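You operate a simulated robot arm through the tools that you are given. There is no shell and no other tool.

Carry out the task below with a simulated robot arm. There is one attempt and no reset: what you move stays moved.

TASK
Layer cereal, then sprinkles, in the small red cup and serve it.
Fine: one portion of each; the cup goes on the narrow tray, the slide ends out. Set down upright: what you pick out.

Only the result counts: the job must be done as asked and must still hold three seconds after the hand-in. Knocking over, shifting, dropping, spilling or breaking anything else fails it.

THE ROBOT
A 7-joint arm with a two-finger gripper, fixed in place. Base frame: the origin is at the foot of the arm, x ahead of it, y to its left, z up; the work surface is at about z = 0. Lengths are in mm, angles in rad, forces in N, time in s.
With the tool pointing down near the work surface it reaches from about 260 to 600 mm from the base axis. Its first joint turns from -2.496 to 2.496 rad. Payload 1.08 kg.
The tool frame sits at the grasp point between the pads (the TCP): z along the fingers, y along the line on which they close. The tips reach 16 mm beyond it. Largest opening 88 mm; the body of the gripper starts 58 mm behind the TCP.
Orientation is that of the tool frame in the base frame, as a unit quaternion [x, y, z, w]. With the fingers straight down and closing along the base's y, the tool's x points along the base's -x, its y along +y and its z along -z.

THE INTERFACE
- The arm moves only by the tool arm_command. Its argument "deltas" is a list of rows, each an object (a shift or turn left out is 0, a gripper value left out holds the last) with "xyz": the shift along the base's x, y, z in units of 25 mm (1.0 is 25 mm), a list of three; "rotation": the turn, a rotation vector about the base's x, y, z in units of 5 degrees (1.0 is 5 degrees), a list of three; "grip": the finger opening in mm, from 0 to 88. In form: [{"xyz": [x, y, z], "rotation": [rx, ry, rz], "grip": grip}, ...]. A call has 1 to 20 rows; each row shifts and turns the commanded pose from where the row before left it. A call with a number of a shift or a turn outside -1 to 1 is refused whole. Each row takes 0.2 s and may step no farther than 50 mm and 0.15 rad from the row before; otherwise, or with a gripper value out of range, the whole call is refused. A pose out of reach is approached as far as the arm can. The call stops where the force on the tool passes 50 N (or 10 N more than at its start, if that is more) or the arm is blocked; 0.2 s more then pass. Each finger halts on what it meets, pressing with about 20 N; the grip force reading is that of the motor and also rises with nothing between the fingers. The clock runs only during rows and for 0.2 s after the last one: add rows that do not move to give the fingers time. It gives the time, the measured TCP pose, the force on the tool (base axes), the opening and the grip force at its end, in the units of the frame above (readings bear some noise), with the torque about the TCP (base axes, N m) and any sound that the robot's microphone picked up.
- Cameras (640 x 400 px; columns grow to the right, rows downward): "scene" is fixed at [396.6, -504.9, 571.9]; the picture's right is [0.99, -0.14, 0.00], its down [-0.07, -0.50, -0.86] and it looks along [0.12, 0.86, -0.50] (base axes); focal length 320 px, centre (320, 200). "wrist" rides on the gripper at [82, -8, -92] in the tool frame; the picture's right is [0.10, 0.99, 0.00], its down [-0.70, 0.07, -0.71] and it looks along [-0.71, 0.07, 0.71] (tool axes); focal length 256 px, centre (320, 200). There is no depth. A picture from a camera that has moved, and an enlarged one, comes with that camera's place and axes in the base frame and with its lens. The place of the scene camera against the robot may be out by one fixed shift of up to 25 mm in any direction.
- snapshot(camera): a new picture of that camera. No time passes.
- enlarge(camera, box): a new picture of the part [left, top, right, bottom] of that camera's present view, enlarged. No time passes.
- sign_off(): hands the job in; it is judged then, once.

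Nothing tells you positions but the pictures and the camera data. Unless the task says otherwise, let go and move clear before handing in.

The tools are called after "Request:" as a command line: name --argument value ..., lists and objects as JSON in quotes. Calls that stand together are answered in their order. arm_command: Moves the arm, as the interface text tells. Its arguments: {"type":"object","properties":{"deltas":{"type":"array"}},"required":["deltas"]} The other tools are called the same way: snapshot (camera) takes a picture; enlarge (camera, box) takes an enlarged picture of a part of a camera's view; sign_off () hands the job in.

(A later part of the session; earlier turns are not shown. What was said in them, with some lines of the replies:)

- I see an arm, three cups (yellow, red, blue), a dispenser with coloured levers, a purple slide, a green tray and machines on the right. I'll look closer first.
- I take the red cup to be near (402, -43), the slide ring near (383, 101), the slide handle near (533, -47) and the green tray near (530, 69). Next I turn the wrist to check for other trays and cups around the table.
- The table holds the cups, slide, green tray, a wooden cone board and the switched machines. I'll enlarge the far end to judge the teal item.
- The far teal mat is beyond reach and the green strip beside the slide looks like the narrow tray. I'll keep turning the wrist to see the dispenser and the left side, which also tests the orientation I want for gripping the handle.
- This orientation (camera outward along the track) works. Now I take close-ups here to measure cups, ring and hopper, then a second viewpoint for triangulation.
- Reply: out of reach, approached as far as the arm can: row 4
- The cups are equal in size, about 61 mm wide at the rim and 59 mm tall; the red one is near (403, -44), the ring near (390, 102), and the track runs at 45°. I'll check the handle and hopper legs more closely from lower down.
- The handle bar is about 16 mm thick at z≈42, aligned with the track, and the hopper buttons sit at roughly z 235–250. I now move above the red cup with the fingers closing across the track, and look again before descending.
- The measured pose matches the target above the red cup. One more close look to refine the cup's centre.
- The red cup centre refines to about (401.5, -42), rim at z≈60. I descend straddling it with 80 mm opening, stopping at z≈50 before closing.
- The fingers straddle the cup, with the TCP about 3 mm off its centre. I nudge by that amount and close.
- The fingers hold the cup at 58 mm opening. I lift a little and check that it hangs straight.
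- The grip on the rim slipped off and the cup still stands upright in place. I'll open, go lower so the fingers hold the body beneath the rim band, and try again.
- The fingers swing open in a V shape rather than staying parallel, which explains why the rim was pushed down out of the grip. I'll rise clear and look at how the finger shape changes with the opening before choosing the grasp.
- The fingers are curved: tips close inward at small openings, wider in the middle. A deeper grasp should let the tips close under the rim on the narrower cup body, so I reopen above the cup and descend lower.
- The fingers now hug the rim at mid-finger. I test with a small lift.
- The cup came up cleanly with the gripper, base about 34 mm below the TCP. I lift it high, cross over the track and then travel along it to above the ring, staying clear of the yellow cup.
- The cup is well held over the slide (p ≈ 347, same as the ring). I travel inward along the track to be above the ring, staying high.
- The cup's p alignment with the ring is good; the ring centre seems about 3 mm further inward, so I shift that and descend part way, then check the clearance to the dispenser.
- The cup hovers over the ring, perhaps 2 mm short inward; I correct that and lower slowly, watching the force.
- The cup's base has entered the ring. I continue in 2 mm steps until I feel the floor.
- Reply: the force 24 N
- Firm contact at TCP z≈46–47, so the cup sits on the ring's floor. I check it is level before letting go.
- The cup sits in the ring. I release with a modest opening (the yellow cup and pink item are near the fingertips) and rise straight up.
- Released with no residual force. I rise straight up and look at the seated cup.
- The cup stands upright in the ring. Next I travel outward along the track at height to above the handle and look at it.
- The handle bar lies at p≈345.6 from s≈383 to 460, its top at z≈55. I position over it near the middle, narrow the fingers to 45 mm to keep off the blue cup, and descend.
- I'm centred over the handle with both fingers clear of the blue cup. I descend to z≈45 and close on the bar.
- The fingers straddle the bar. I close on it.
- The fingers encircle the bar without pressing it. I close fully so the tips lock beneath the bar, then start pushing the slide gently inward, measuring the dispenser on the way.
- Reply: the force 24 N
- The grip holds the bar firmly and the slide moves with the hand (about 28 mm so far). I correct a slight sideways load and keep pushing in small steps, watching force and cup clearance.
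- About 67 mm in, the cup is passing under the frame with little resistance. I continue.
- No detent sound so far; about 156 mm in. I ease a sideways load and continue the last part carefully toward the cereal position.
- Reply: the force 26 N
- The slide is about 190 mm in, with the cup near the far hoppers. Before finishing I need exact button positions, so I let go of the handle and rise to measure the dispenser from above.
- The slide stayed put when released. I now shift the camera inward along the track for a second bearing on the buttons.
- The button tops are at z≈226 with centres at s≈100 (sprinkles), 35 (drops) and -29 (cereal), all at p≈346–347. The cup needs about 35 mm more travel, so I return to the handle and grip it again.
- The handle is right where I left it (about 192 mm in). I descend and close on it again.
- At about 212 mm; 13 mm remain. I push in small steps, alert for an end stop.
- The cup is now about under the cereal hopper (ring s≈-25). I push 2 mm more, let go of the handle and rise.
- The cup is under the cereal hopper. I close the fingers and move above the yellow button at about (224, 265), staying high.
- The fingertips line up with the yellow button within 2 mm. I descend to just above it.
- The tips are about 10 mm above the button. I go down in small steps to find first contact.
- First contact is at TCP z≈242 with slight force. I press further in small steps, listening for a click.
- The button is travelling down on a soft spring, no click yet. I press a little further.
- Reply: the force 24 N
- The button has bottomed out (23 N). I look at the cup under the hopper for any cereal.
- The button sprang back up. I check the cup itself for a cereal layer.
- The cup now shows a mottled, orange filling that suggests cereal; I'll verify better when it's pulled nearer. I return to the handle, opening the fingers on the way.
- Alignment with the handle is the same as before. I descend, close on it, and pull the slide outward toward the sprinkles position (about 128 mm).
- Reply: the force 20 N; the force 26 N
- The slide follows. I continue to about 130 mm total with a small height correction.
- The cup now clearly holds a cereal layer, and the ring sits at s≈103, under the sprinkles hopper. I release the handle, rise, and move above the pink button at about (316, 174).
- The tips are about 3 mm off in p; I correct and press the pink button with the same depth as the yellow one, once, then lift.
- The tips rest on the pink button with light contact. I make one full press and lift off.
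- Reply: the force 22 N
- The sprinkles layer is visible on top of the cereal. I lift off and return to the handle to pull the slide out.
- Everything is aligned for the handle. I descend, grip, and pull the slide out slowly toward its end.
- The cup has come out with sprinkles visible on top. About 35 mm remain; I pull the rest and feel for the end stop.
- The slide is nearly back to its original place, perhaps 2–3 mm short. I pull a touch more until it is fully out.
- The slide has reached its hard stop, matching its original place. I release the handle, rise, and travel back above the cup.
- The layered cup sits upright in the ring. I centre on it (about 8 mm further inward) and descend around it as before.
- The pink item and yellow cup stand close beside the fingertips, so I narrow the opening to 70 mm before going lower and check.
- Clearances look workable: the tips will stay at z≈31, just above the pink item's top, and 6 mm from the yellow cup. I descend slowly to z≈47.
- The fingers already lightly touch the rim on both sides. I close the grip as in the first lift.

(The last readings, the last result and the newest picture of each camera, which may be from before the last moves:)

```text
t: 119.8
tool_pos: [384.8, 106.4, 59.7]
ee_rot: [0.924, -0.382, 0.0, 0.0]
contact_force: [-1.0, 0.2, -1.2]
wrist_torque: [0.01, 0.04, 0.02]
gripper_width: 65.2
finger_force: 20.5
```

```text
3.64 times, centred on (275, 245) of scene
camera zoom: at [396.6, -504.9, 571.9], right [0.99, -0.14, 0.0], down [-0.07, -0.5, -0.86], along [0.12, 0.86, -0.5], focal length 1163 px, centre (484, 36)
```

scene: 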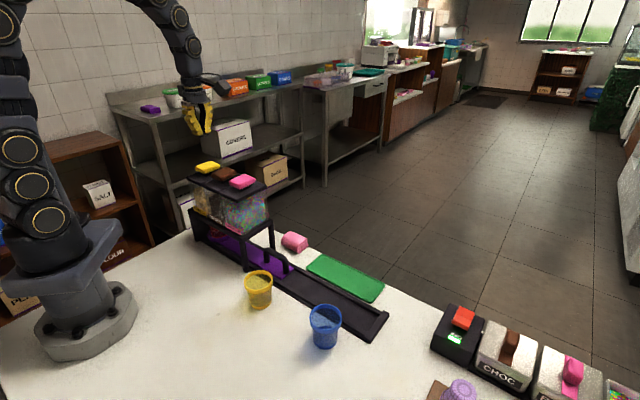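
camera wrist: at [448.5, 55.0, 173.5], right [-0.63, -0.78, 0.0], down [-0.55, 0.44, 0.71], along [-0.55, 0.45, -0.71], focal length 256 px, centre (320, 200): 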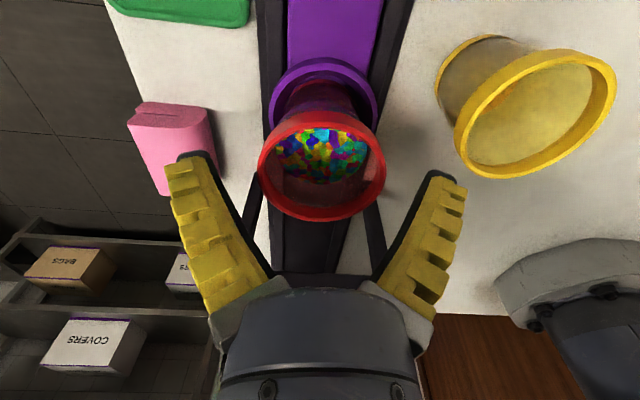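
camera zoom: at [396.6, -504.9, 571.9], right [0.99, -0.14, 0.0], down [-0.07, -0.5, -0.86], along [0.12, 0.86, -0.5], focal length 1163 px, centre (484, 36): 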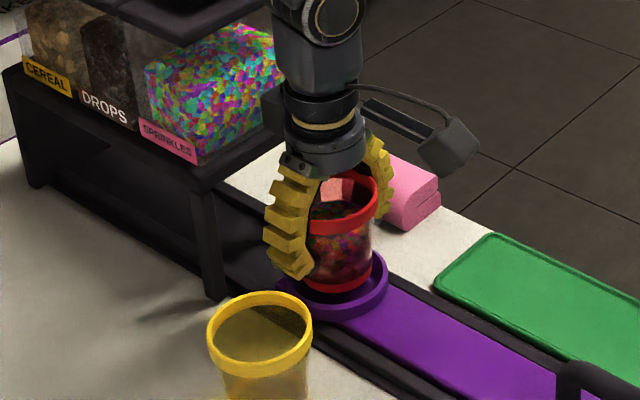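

The filled cup lifts cleanly out of the ring. I raise it gently, then carry it over to the green tray at about (533, 81).

Request:
arm_command --deltas '[{"xyz": [0, 0, 0.3]}, {"xyz": [0, 0, 0.5]}, {"xyz": [0, 0, 0.6]}, {"xyz": [0, 0, 0.5]}, {"xyz": [0, 0, 0.2]}, {"xyz": [0, 0, 0]}]'

Request:
snapshot --camera "wrist"

Request:
arm_command --deltas '[{"xyz": [0.2, -0.037, 0]}, {"xyz": [0.4, -0.073, 0]}, {"xyz": [0.6, -0.11, 0]}, {"xyz": [0.7, -0.128, 0]}, {"xyz": [0.8, -0.147, 0]}, {"xyz": [0.8, -0.147, 0]}, {"xyz": [0.8, -0.147, 0]}, {"xyz": [0.7, -0.128, 0]}, {"xyz": [0.5, -0.092, 0]}, {"xyz": [0.3, -0.055, 0]}, {"xyz": [0.11, -0.02, 0]}, {"xyz": [0, 0, 0]}]'

Request:
snapshot --camera "wrist"

Request:
enlarge --camera "scene" --box '[240, 180, 420, 350]'

```text
t: 121.2
tool_pos: [385.1, 105.9, 110.4]
ee_rot: [0.924, -0.381, 0.0, 0.0]
contact_force: [-0.1, 0.6, -0.3]
wrist_torque: [0.01, -0.02, 0.01]
gripper_width: 64.7
finger_force: 19.8
```

```text
taken
camera wrist: at [448.8, 55.0, 203.6], right [-0.63, -0.78, 0.0], down [-0.55, 0.44, 0.71], along [-0.55, 0.45, -0.7], focal length 256 px, centre (320, 200)
```

wrist: 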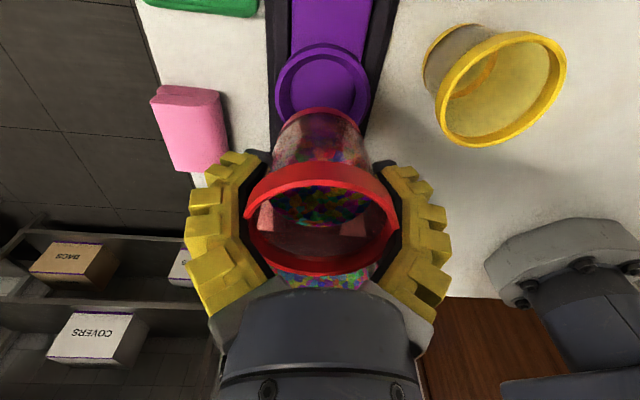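

```text
t: 123.8
tool_pos: [531.1, 78.9, 109.5]
ee_rot: [0.924, -0.383, 0.0, 0.0]
contact_force: [-0.2, -0.3, -0.4]
wrist_torque: [0.02, 0.0, 0.01]
gripper_width: 64.1
finger_force: 20.2
```

```text
taken
camera wrist: at [596.0, 28.1, 202.5], right [-0.63, -0.78, 0.0], down [-0.55, 0.44, 0.71], along [-0.55, 0.45, -0.7], focal length 256 px, centre (320, 200)
```

wrist: 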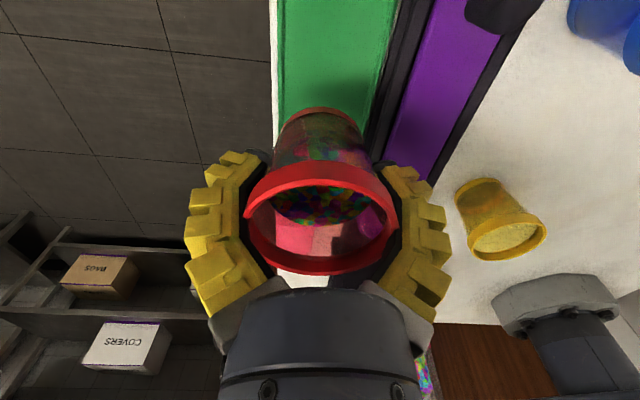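

```text
2.35 times, centred on (330, 265) of scene
camera zoom: at [396.6, -504.9, 571.9], right [0.99, -0.14, 0.0], down [-0.07, -0.5, -0.86], along [0.12, 0.86, -0.5], focal length 753 px, centre (296, 47)
```

zoom: 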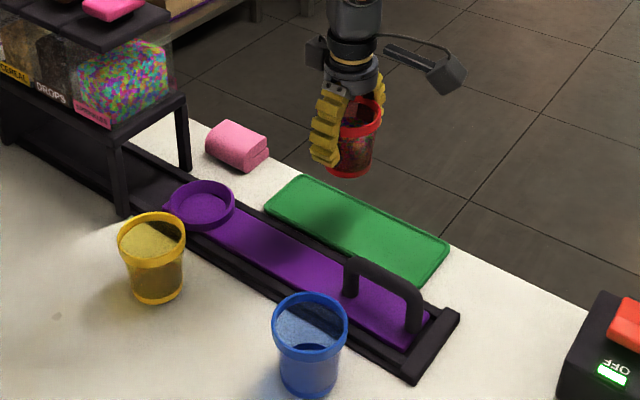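

The cup hangs over the tray; the tray's centreline is at p≈426, so I shift 5 mm toward it and lower to just above the surface.

Request:
arm_command --deltas '[{"xyz": [-0.14, -0.14, -0.3]}, {"xyz": [0, 0, -0.5]}, {"xyz": [0, 0, -0.6]}, {"xyz": [0, 0, -0.5]}, {"xyz": [0, 0, -0.3]}, {"xyz": [0, 0, 0]}]'

Request:
snapshot --camera "wrist"

Request:
enlarge --camera "scene" --box '[280, 200, 400, 320]'

```text
t: 125.2
tool_pos: [529.9, 75.5, 54.1]
ee_rot: [0.924, -0.382, 0.0, 0.0]
contact_force: [-0.1, -0.2, 0.0]
wrist_torque: [-0.01, 0.01, -0.03]
gripper_width: 64.1
finger_force: 20.3
```

```text
taken
camera wrist: at [593.1, 24.8, 147.5], right [-0.63, -0.78, 0.0], down [-0.55, 0.44, 0.71], along [-0.55, 0.45, -0.7], focal length 256 px, centre (320, 200)
```

wrist: 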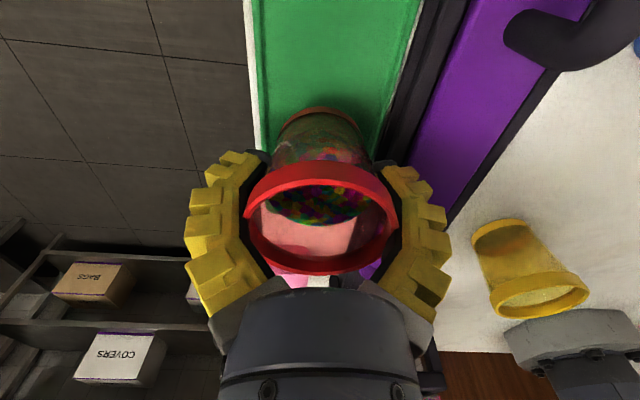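

```text
3.33 times, centred on (340, 260) of scene
camera zoom: at [396.6, -504.9, 571.9], right [0.99, -0.14, 0.0], down [-0.07, -0.5, -0.86], along [0.12, 0.86, -0.5], focal length 1066 px, centre (253, 0)
```

zoom: 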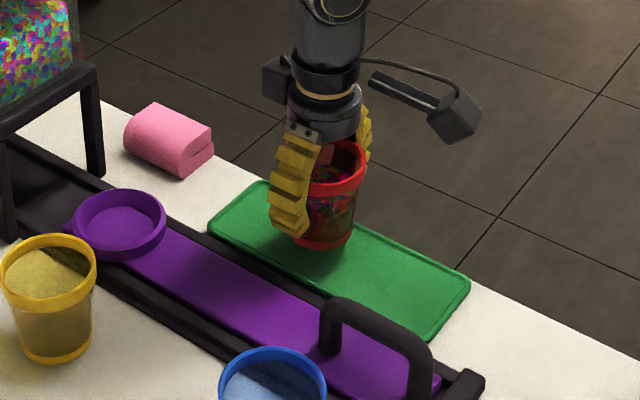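

The cup is centred over the tray. I lower the last part in small steps until contact.

Request:
arm_command --deltas '[{"xyz": [0, 0, -0.2]}, {"xyz": [0, 0, -0.16]}, {"xyz": [0, 0, 0]}]'

Request:
arm_command --deltas '[{"xyz": [0, 0, -0.08]}, {"xyz": [0, 0, -0.06]}, {"xyz": [0, 0, 0]}]'

```text
t: 126.0
tool_pos: [528.6, 75.3, 46.0]
ee_rot: [0.924, -0.383, 0.0, 0.001]
contact_force: [0.6, -0.4, -0.4]
wrist_torque: [0.03, -0.01, 0.02]
gripper_width: 64.2
finger_force: 19.8
```

```text
t: 126.8
tool_pos: [529.3, 74.9, 43.5]
ee_rot: [0.924, -0.382, 0.0, 0.0]
contact_force: [-0.5, -0.1, -0.5]
wrist_torque: [0.01, -0.03, 0.01]
gripper_width: 63.8
finger_force: 20.6
```

Request:
arm_command --deltas '[{"xyz": [0, 0, -0.06]}, {"xyz": [0, 0, -0.06]}, {"xyz": [0, 0, 0]}]'

Request:
enlarge --camera "scene" --box '[280, 200, 400, 320]'

```text
t: 127.6
tool_pos: [528.1, 76.4, 40.4]
ee_rot: [0.924, -0.383, 0.0, 0.0]
contact_force: [0.3, -1.1, -0.2]
wrist_torque: [-0.01, -0.01, 0.02]
gripper_width: 63.8
finger_force: 20.3
```

```text
3.33 times, centred on (340, 260) of scene
camera zoom: at [396.6, -504.9, 571.9], right [0.99, -0.14, 0.0], down [-0.07, -0.5, -0.86], along [0.12, 0.86, -0.5], focal length 1066 px, centre (253, 0)
```

zoom: 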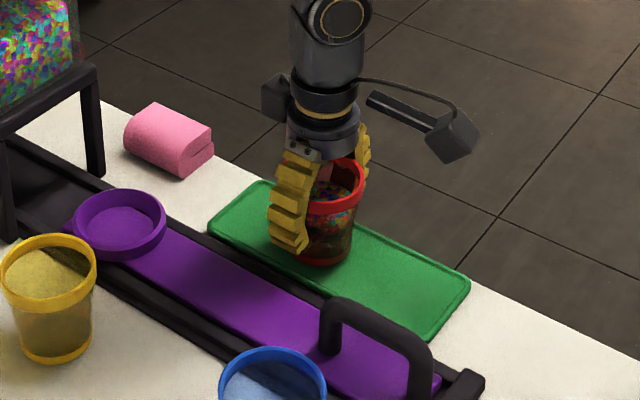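

No contact yet at z≈40; I continue in 1.5 mm steps.

Request:
arm_command --deltas '[{"xyz": [0, 0, -0.05]}, {"xyz": [0, 0, -0.05]}, {"xyz": [0, 0, 0]}]'

Request:
arm_command --deltas '[{"xyz": [0, 0, -0.04]}, {"xyz": [0, 0, 0]}]'

```text
t: 128.4
tool_pos: [528.9, 75.9, 38.8]
ee_rot: [0.924, -0.383, 0.001, 0.0]
contact_force: [-3.8, -0.5, 15.6]
wrist_torque: [0.12, 0.15, -0.02]
gripper_width: 64.0
finger_force: 20.1
```

```text
t: 129.0
tool_pos: [529.8, 76.5, 37.6]
ee_rot: [0.924, -0.383, 0.002, 0.0]
contact_force: [0.4, -2.7, 22.5]
wrist_torque: [0.01, 0.07, -0.04]
gripper_width: 63.6
finger_force: 19.6
```

Firm contact: the cup stands on the tray. I relieve the load slightly, open, and check before rising.

Request:
arm_command --deltas '[{"xyz": [0, 0, 0.06]}, {"grip": 66}, {"grip": 70}, {"grip": 74}, {"grip": 74}, {"xyz": [0, 0, 0.06]}, {"xyz": [0, 0, 0]}]'

Request:
enlarge --camera "wrist" --box '[120, 60, 520, 310]'

Request:
enlarge --camera "scene" --box '[280, 200, 400, 320]'

```text
t: 130.6
tool_pos: [529.8, 75.7, 40.1]
ee_rot: [0.924, -0.383, 0.0, 0.001]
contact_force: [0.8, 0.5, 0.9]
wrist_torque: [0.0, 0.02, 0.01]
gripper_width: 76.6
finger_force: 2.2
```

```text
1.60 times, centred on (320, 185) of wrist
camera zoom: at [592.4, 24.0, 132.0], right [-0.63, -0.78, 0.0], down [-0.55, 0.44, 0.71], along [-0.55, 0.45, -0.7], focal length 410 px, centre (320, 224)
```

zoom: 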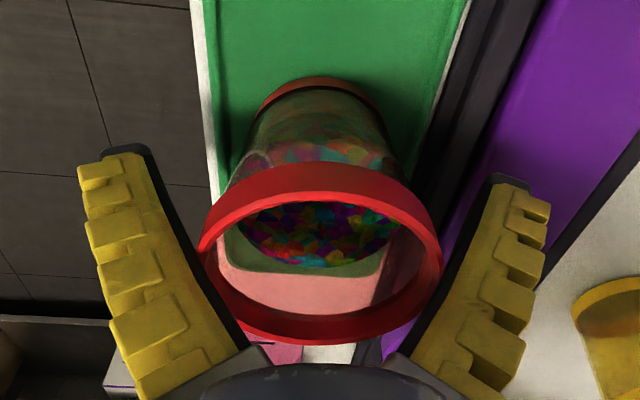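

```text
3.33 times, centred on (340, 260) of scene
camera zoom: at [396.6, -504.9, 571.9], right [0.99, -0.14, 0.0], down [-0.07, -0.5, -0.86], along [0.12, 0.86, -0.5], focal length 1066 px, centre (253, 0)
```

zoom: 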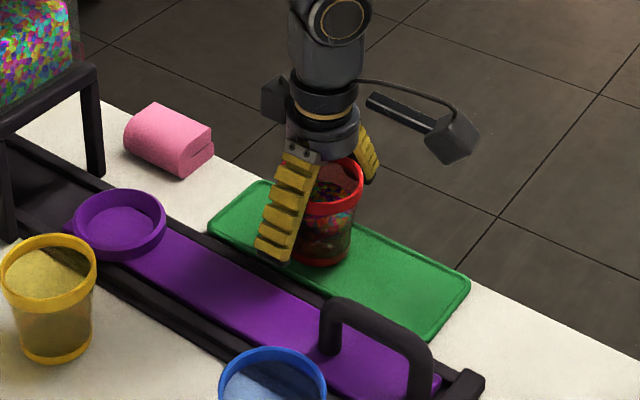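

The cup stands upright on the tray with both layers visible. I open a bit more and rise straight up slowly.

Request:
arm_command --deltas '[{"grip": 79}, {"grip": 79}, {"xyz": [0, 0, 0.2]}, {"xyz": [0, 0, 0.3]}, {"xyz": [0, 0, 0.5]}, {"xyz": [0, 0, 0.8]}, {"xyz": [0, 0, 0.9]}, {"xyz": [0, 0, 0.9]}, {"xyz": [0, 0, 0.9]}, {"xyz": [0, 0, 0]}]'

Request:
snapshot --camera "wrist"

Request:
enlarge --camera "scene" --box '[280, 200, 400, 320]'

Request:
snapshot --camera "scene"

```text
t: 132.8
tool_pos: [530.5, 75.6, 153.3]
ee_rot: [0.924, -0.383, 0.0, -0.001]
contact_force: [-0.5, 0.3, 0.4]
wrist_torque: [-0.01, 0.01, 0.02]
gripper_width: 81.1
finger_force: 0.6
```

```text
taken
camera wrist: at [593.8, 24.3, 245.6], right [-0.63, -0.78, 0.0], down [-0.55, 0.44, 0.71], along [-0.55, 0.45, -0.71], focal length 256 px, centre (320, 200)
```

wrist: 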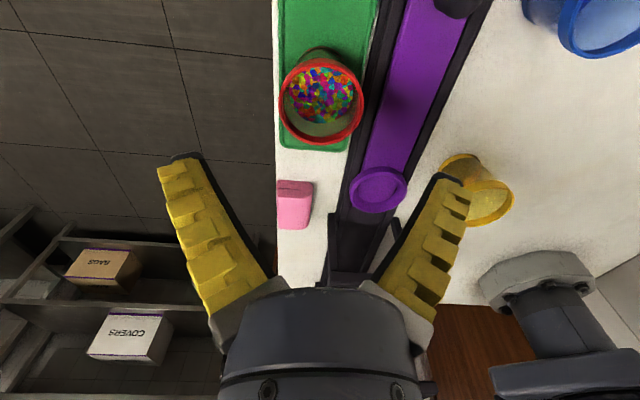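

```text
3.33 times, centred on (340, 260) of scene
camera zoom: at [396.6, -504.9, 571.9], right [0.99, -0.14, 0.0], down [-0.07, -0.5, -0.86], along [0.12, 0.86, -0.5], focal length 1066 px, centre (253, 0)
```

zoom: 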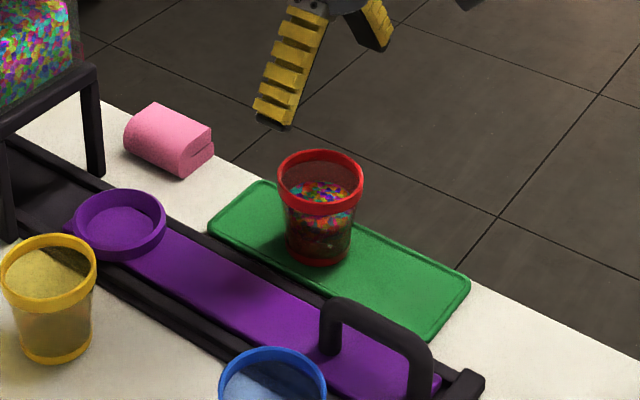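

```text
taken
```

scene: 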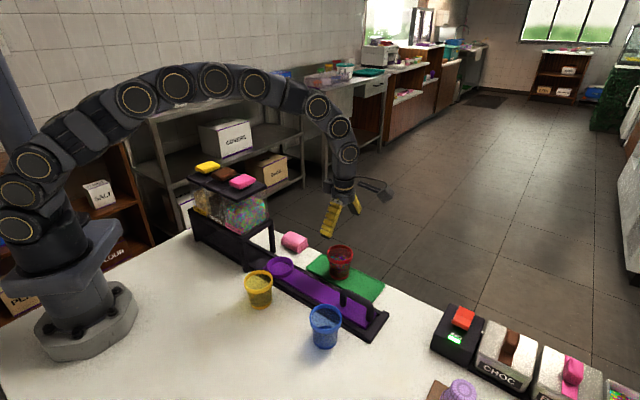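

The served cup stands upright on the green tray, the slide is out, and the other items look unmoved. I back off further and do a final check.

Request:
arm_command --deltas '[{"xyz": [0, 0, 0.8]}, {"xyz": [-0.3, 0, 0.8]}, {"xyz": [-0.5, 0, 0.8]}, {"xyz": [-0.5, 0, 0.8]}, {"xyz": [-0.5, 0, 0.6]}, {"xyz": [0, 0, 0]}, {"xyz": [0, 0, 0]}]'

Request:
enlarge --camera "scene" --box '[180, 150, 400, 360]'

Request:
enlarge --camera "scene" --box '[310, 235, 370, 285]'

Request:
enlarge --camera "scene" --box '[280, 230, 400, 350]'

```text
t: 134.4
tool_pos: [484.8, 74.2, 247.1]
ee_rot: [0.924, -0.382, 0.001, 0.0]
contact_force: [1.3, -0.1, 0.3]
wrist_torque: [-0.02, 0.0, -0.01]
gripper_width: 80.9
finger_force: 1.2
```

```text
1.90 times, centred on (290, 255) of scene
camera zoom: at [396.6, -504.9, 571.9], right [0.99, -0.14, 0.0], down [-0.07, -0.5, -0.86], along [0.12, 0.86, -0.5], focal length 609 px, centre (377, 95)
```

zoom: 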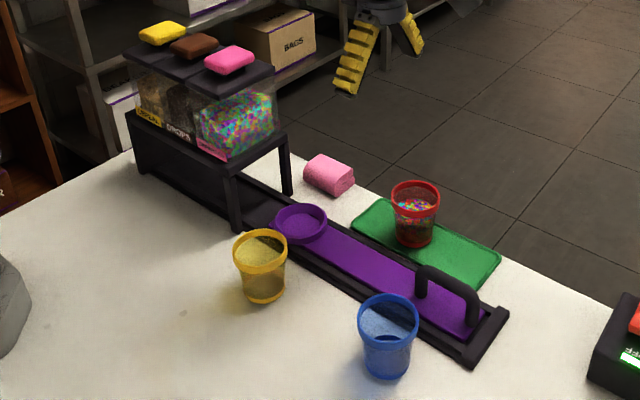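

```text
8.00 times, centred on (340, 260) of scene
camera zoom: at [396.6, -504.9, 571.9], right [0.99, -0.14, 0.0], down [-0.07, -0.5, -0.86], along [0.12, 0.86, -0.5], focal length 2559 px, centre (160, -280)
```

zoom: 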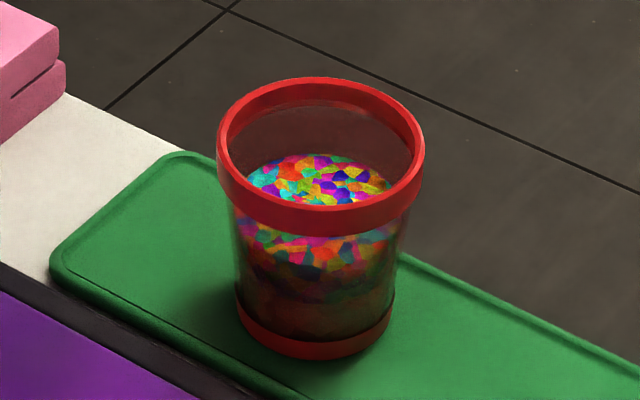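

```text
3.33 times, centred on (340, 290) of scene
camera zoom: at [396.6, -504.9, 571.9], right [0.99, -0.14, 0.0], down [-0.07, -0.5, -0.86], along [0.12, 0.86, -0.5], focal length 1066 px, centre (253, -100)
```

zoom: 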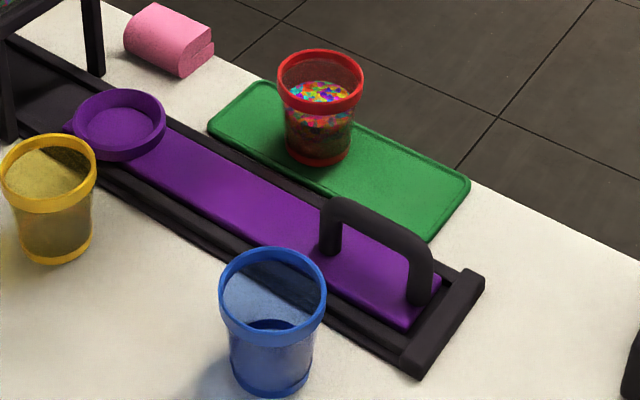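

The red cup stands upright on the green tray with cereal below and sprinkles on top, the slide is fully out, and nothing else has moved. The hand is clear, so I hand the job in.

Request:
sign_off

```text
The job is handed in.
```

The job is handed in. The small red cup stands upright on the green tray, with one portion of cereal below and one portion of sprinkles on top. I don't have the verdict yet.

- **Slide:** it is pulled out to its end stop, where it was at the start. The ring is empty.
- **Portions:** I pressed the cereal button once and the sprinkles button once. I saw each layer in the cup afterwards.
- **Other items:** the yellow cup, blue cup and pink item look unmoved in the final pictures, and I saw no spills.
- **Tray choice:** I took the green tray beside the slide as the "narrow tray". The only other candidate was a small teal mat at the far end of the table, out of the arm's reach.
- **First grip:** my first attempt to lift the empty cup slipped off the rim. The cup stayed upright on the table, and a lower grip held.
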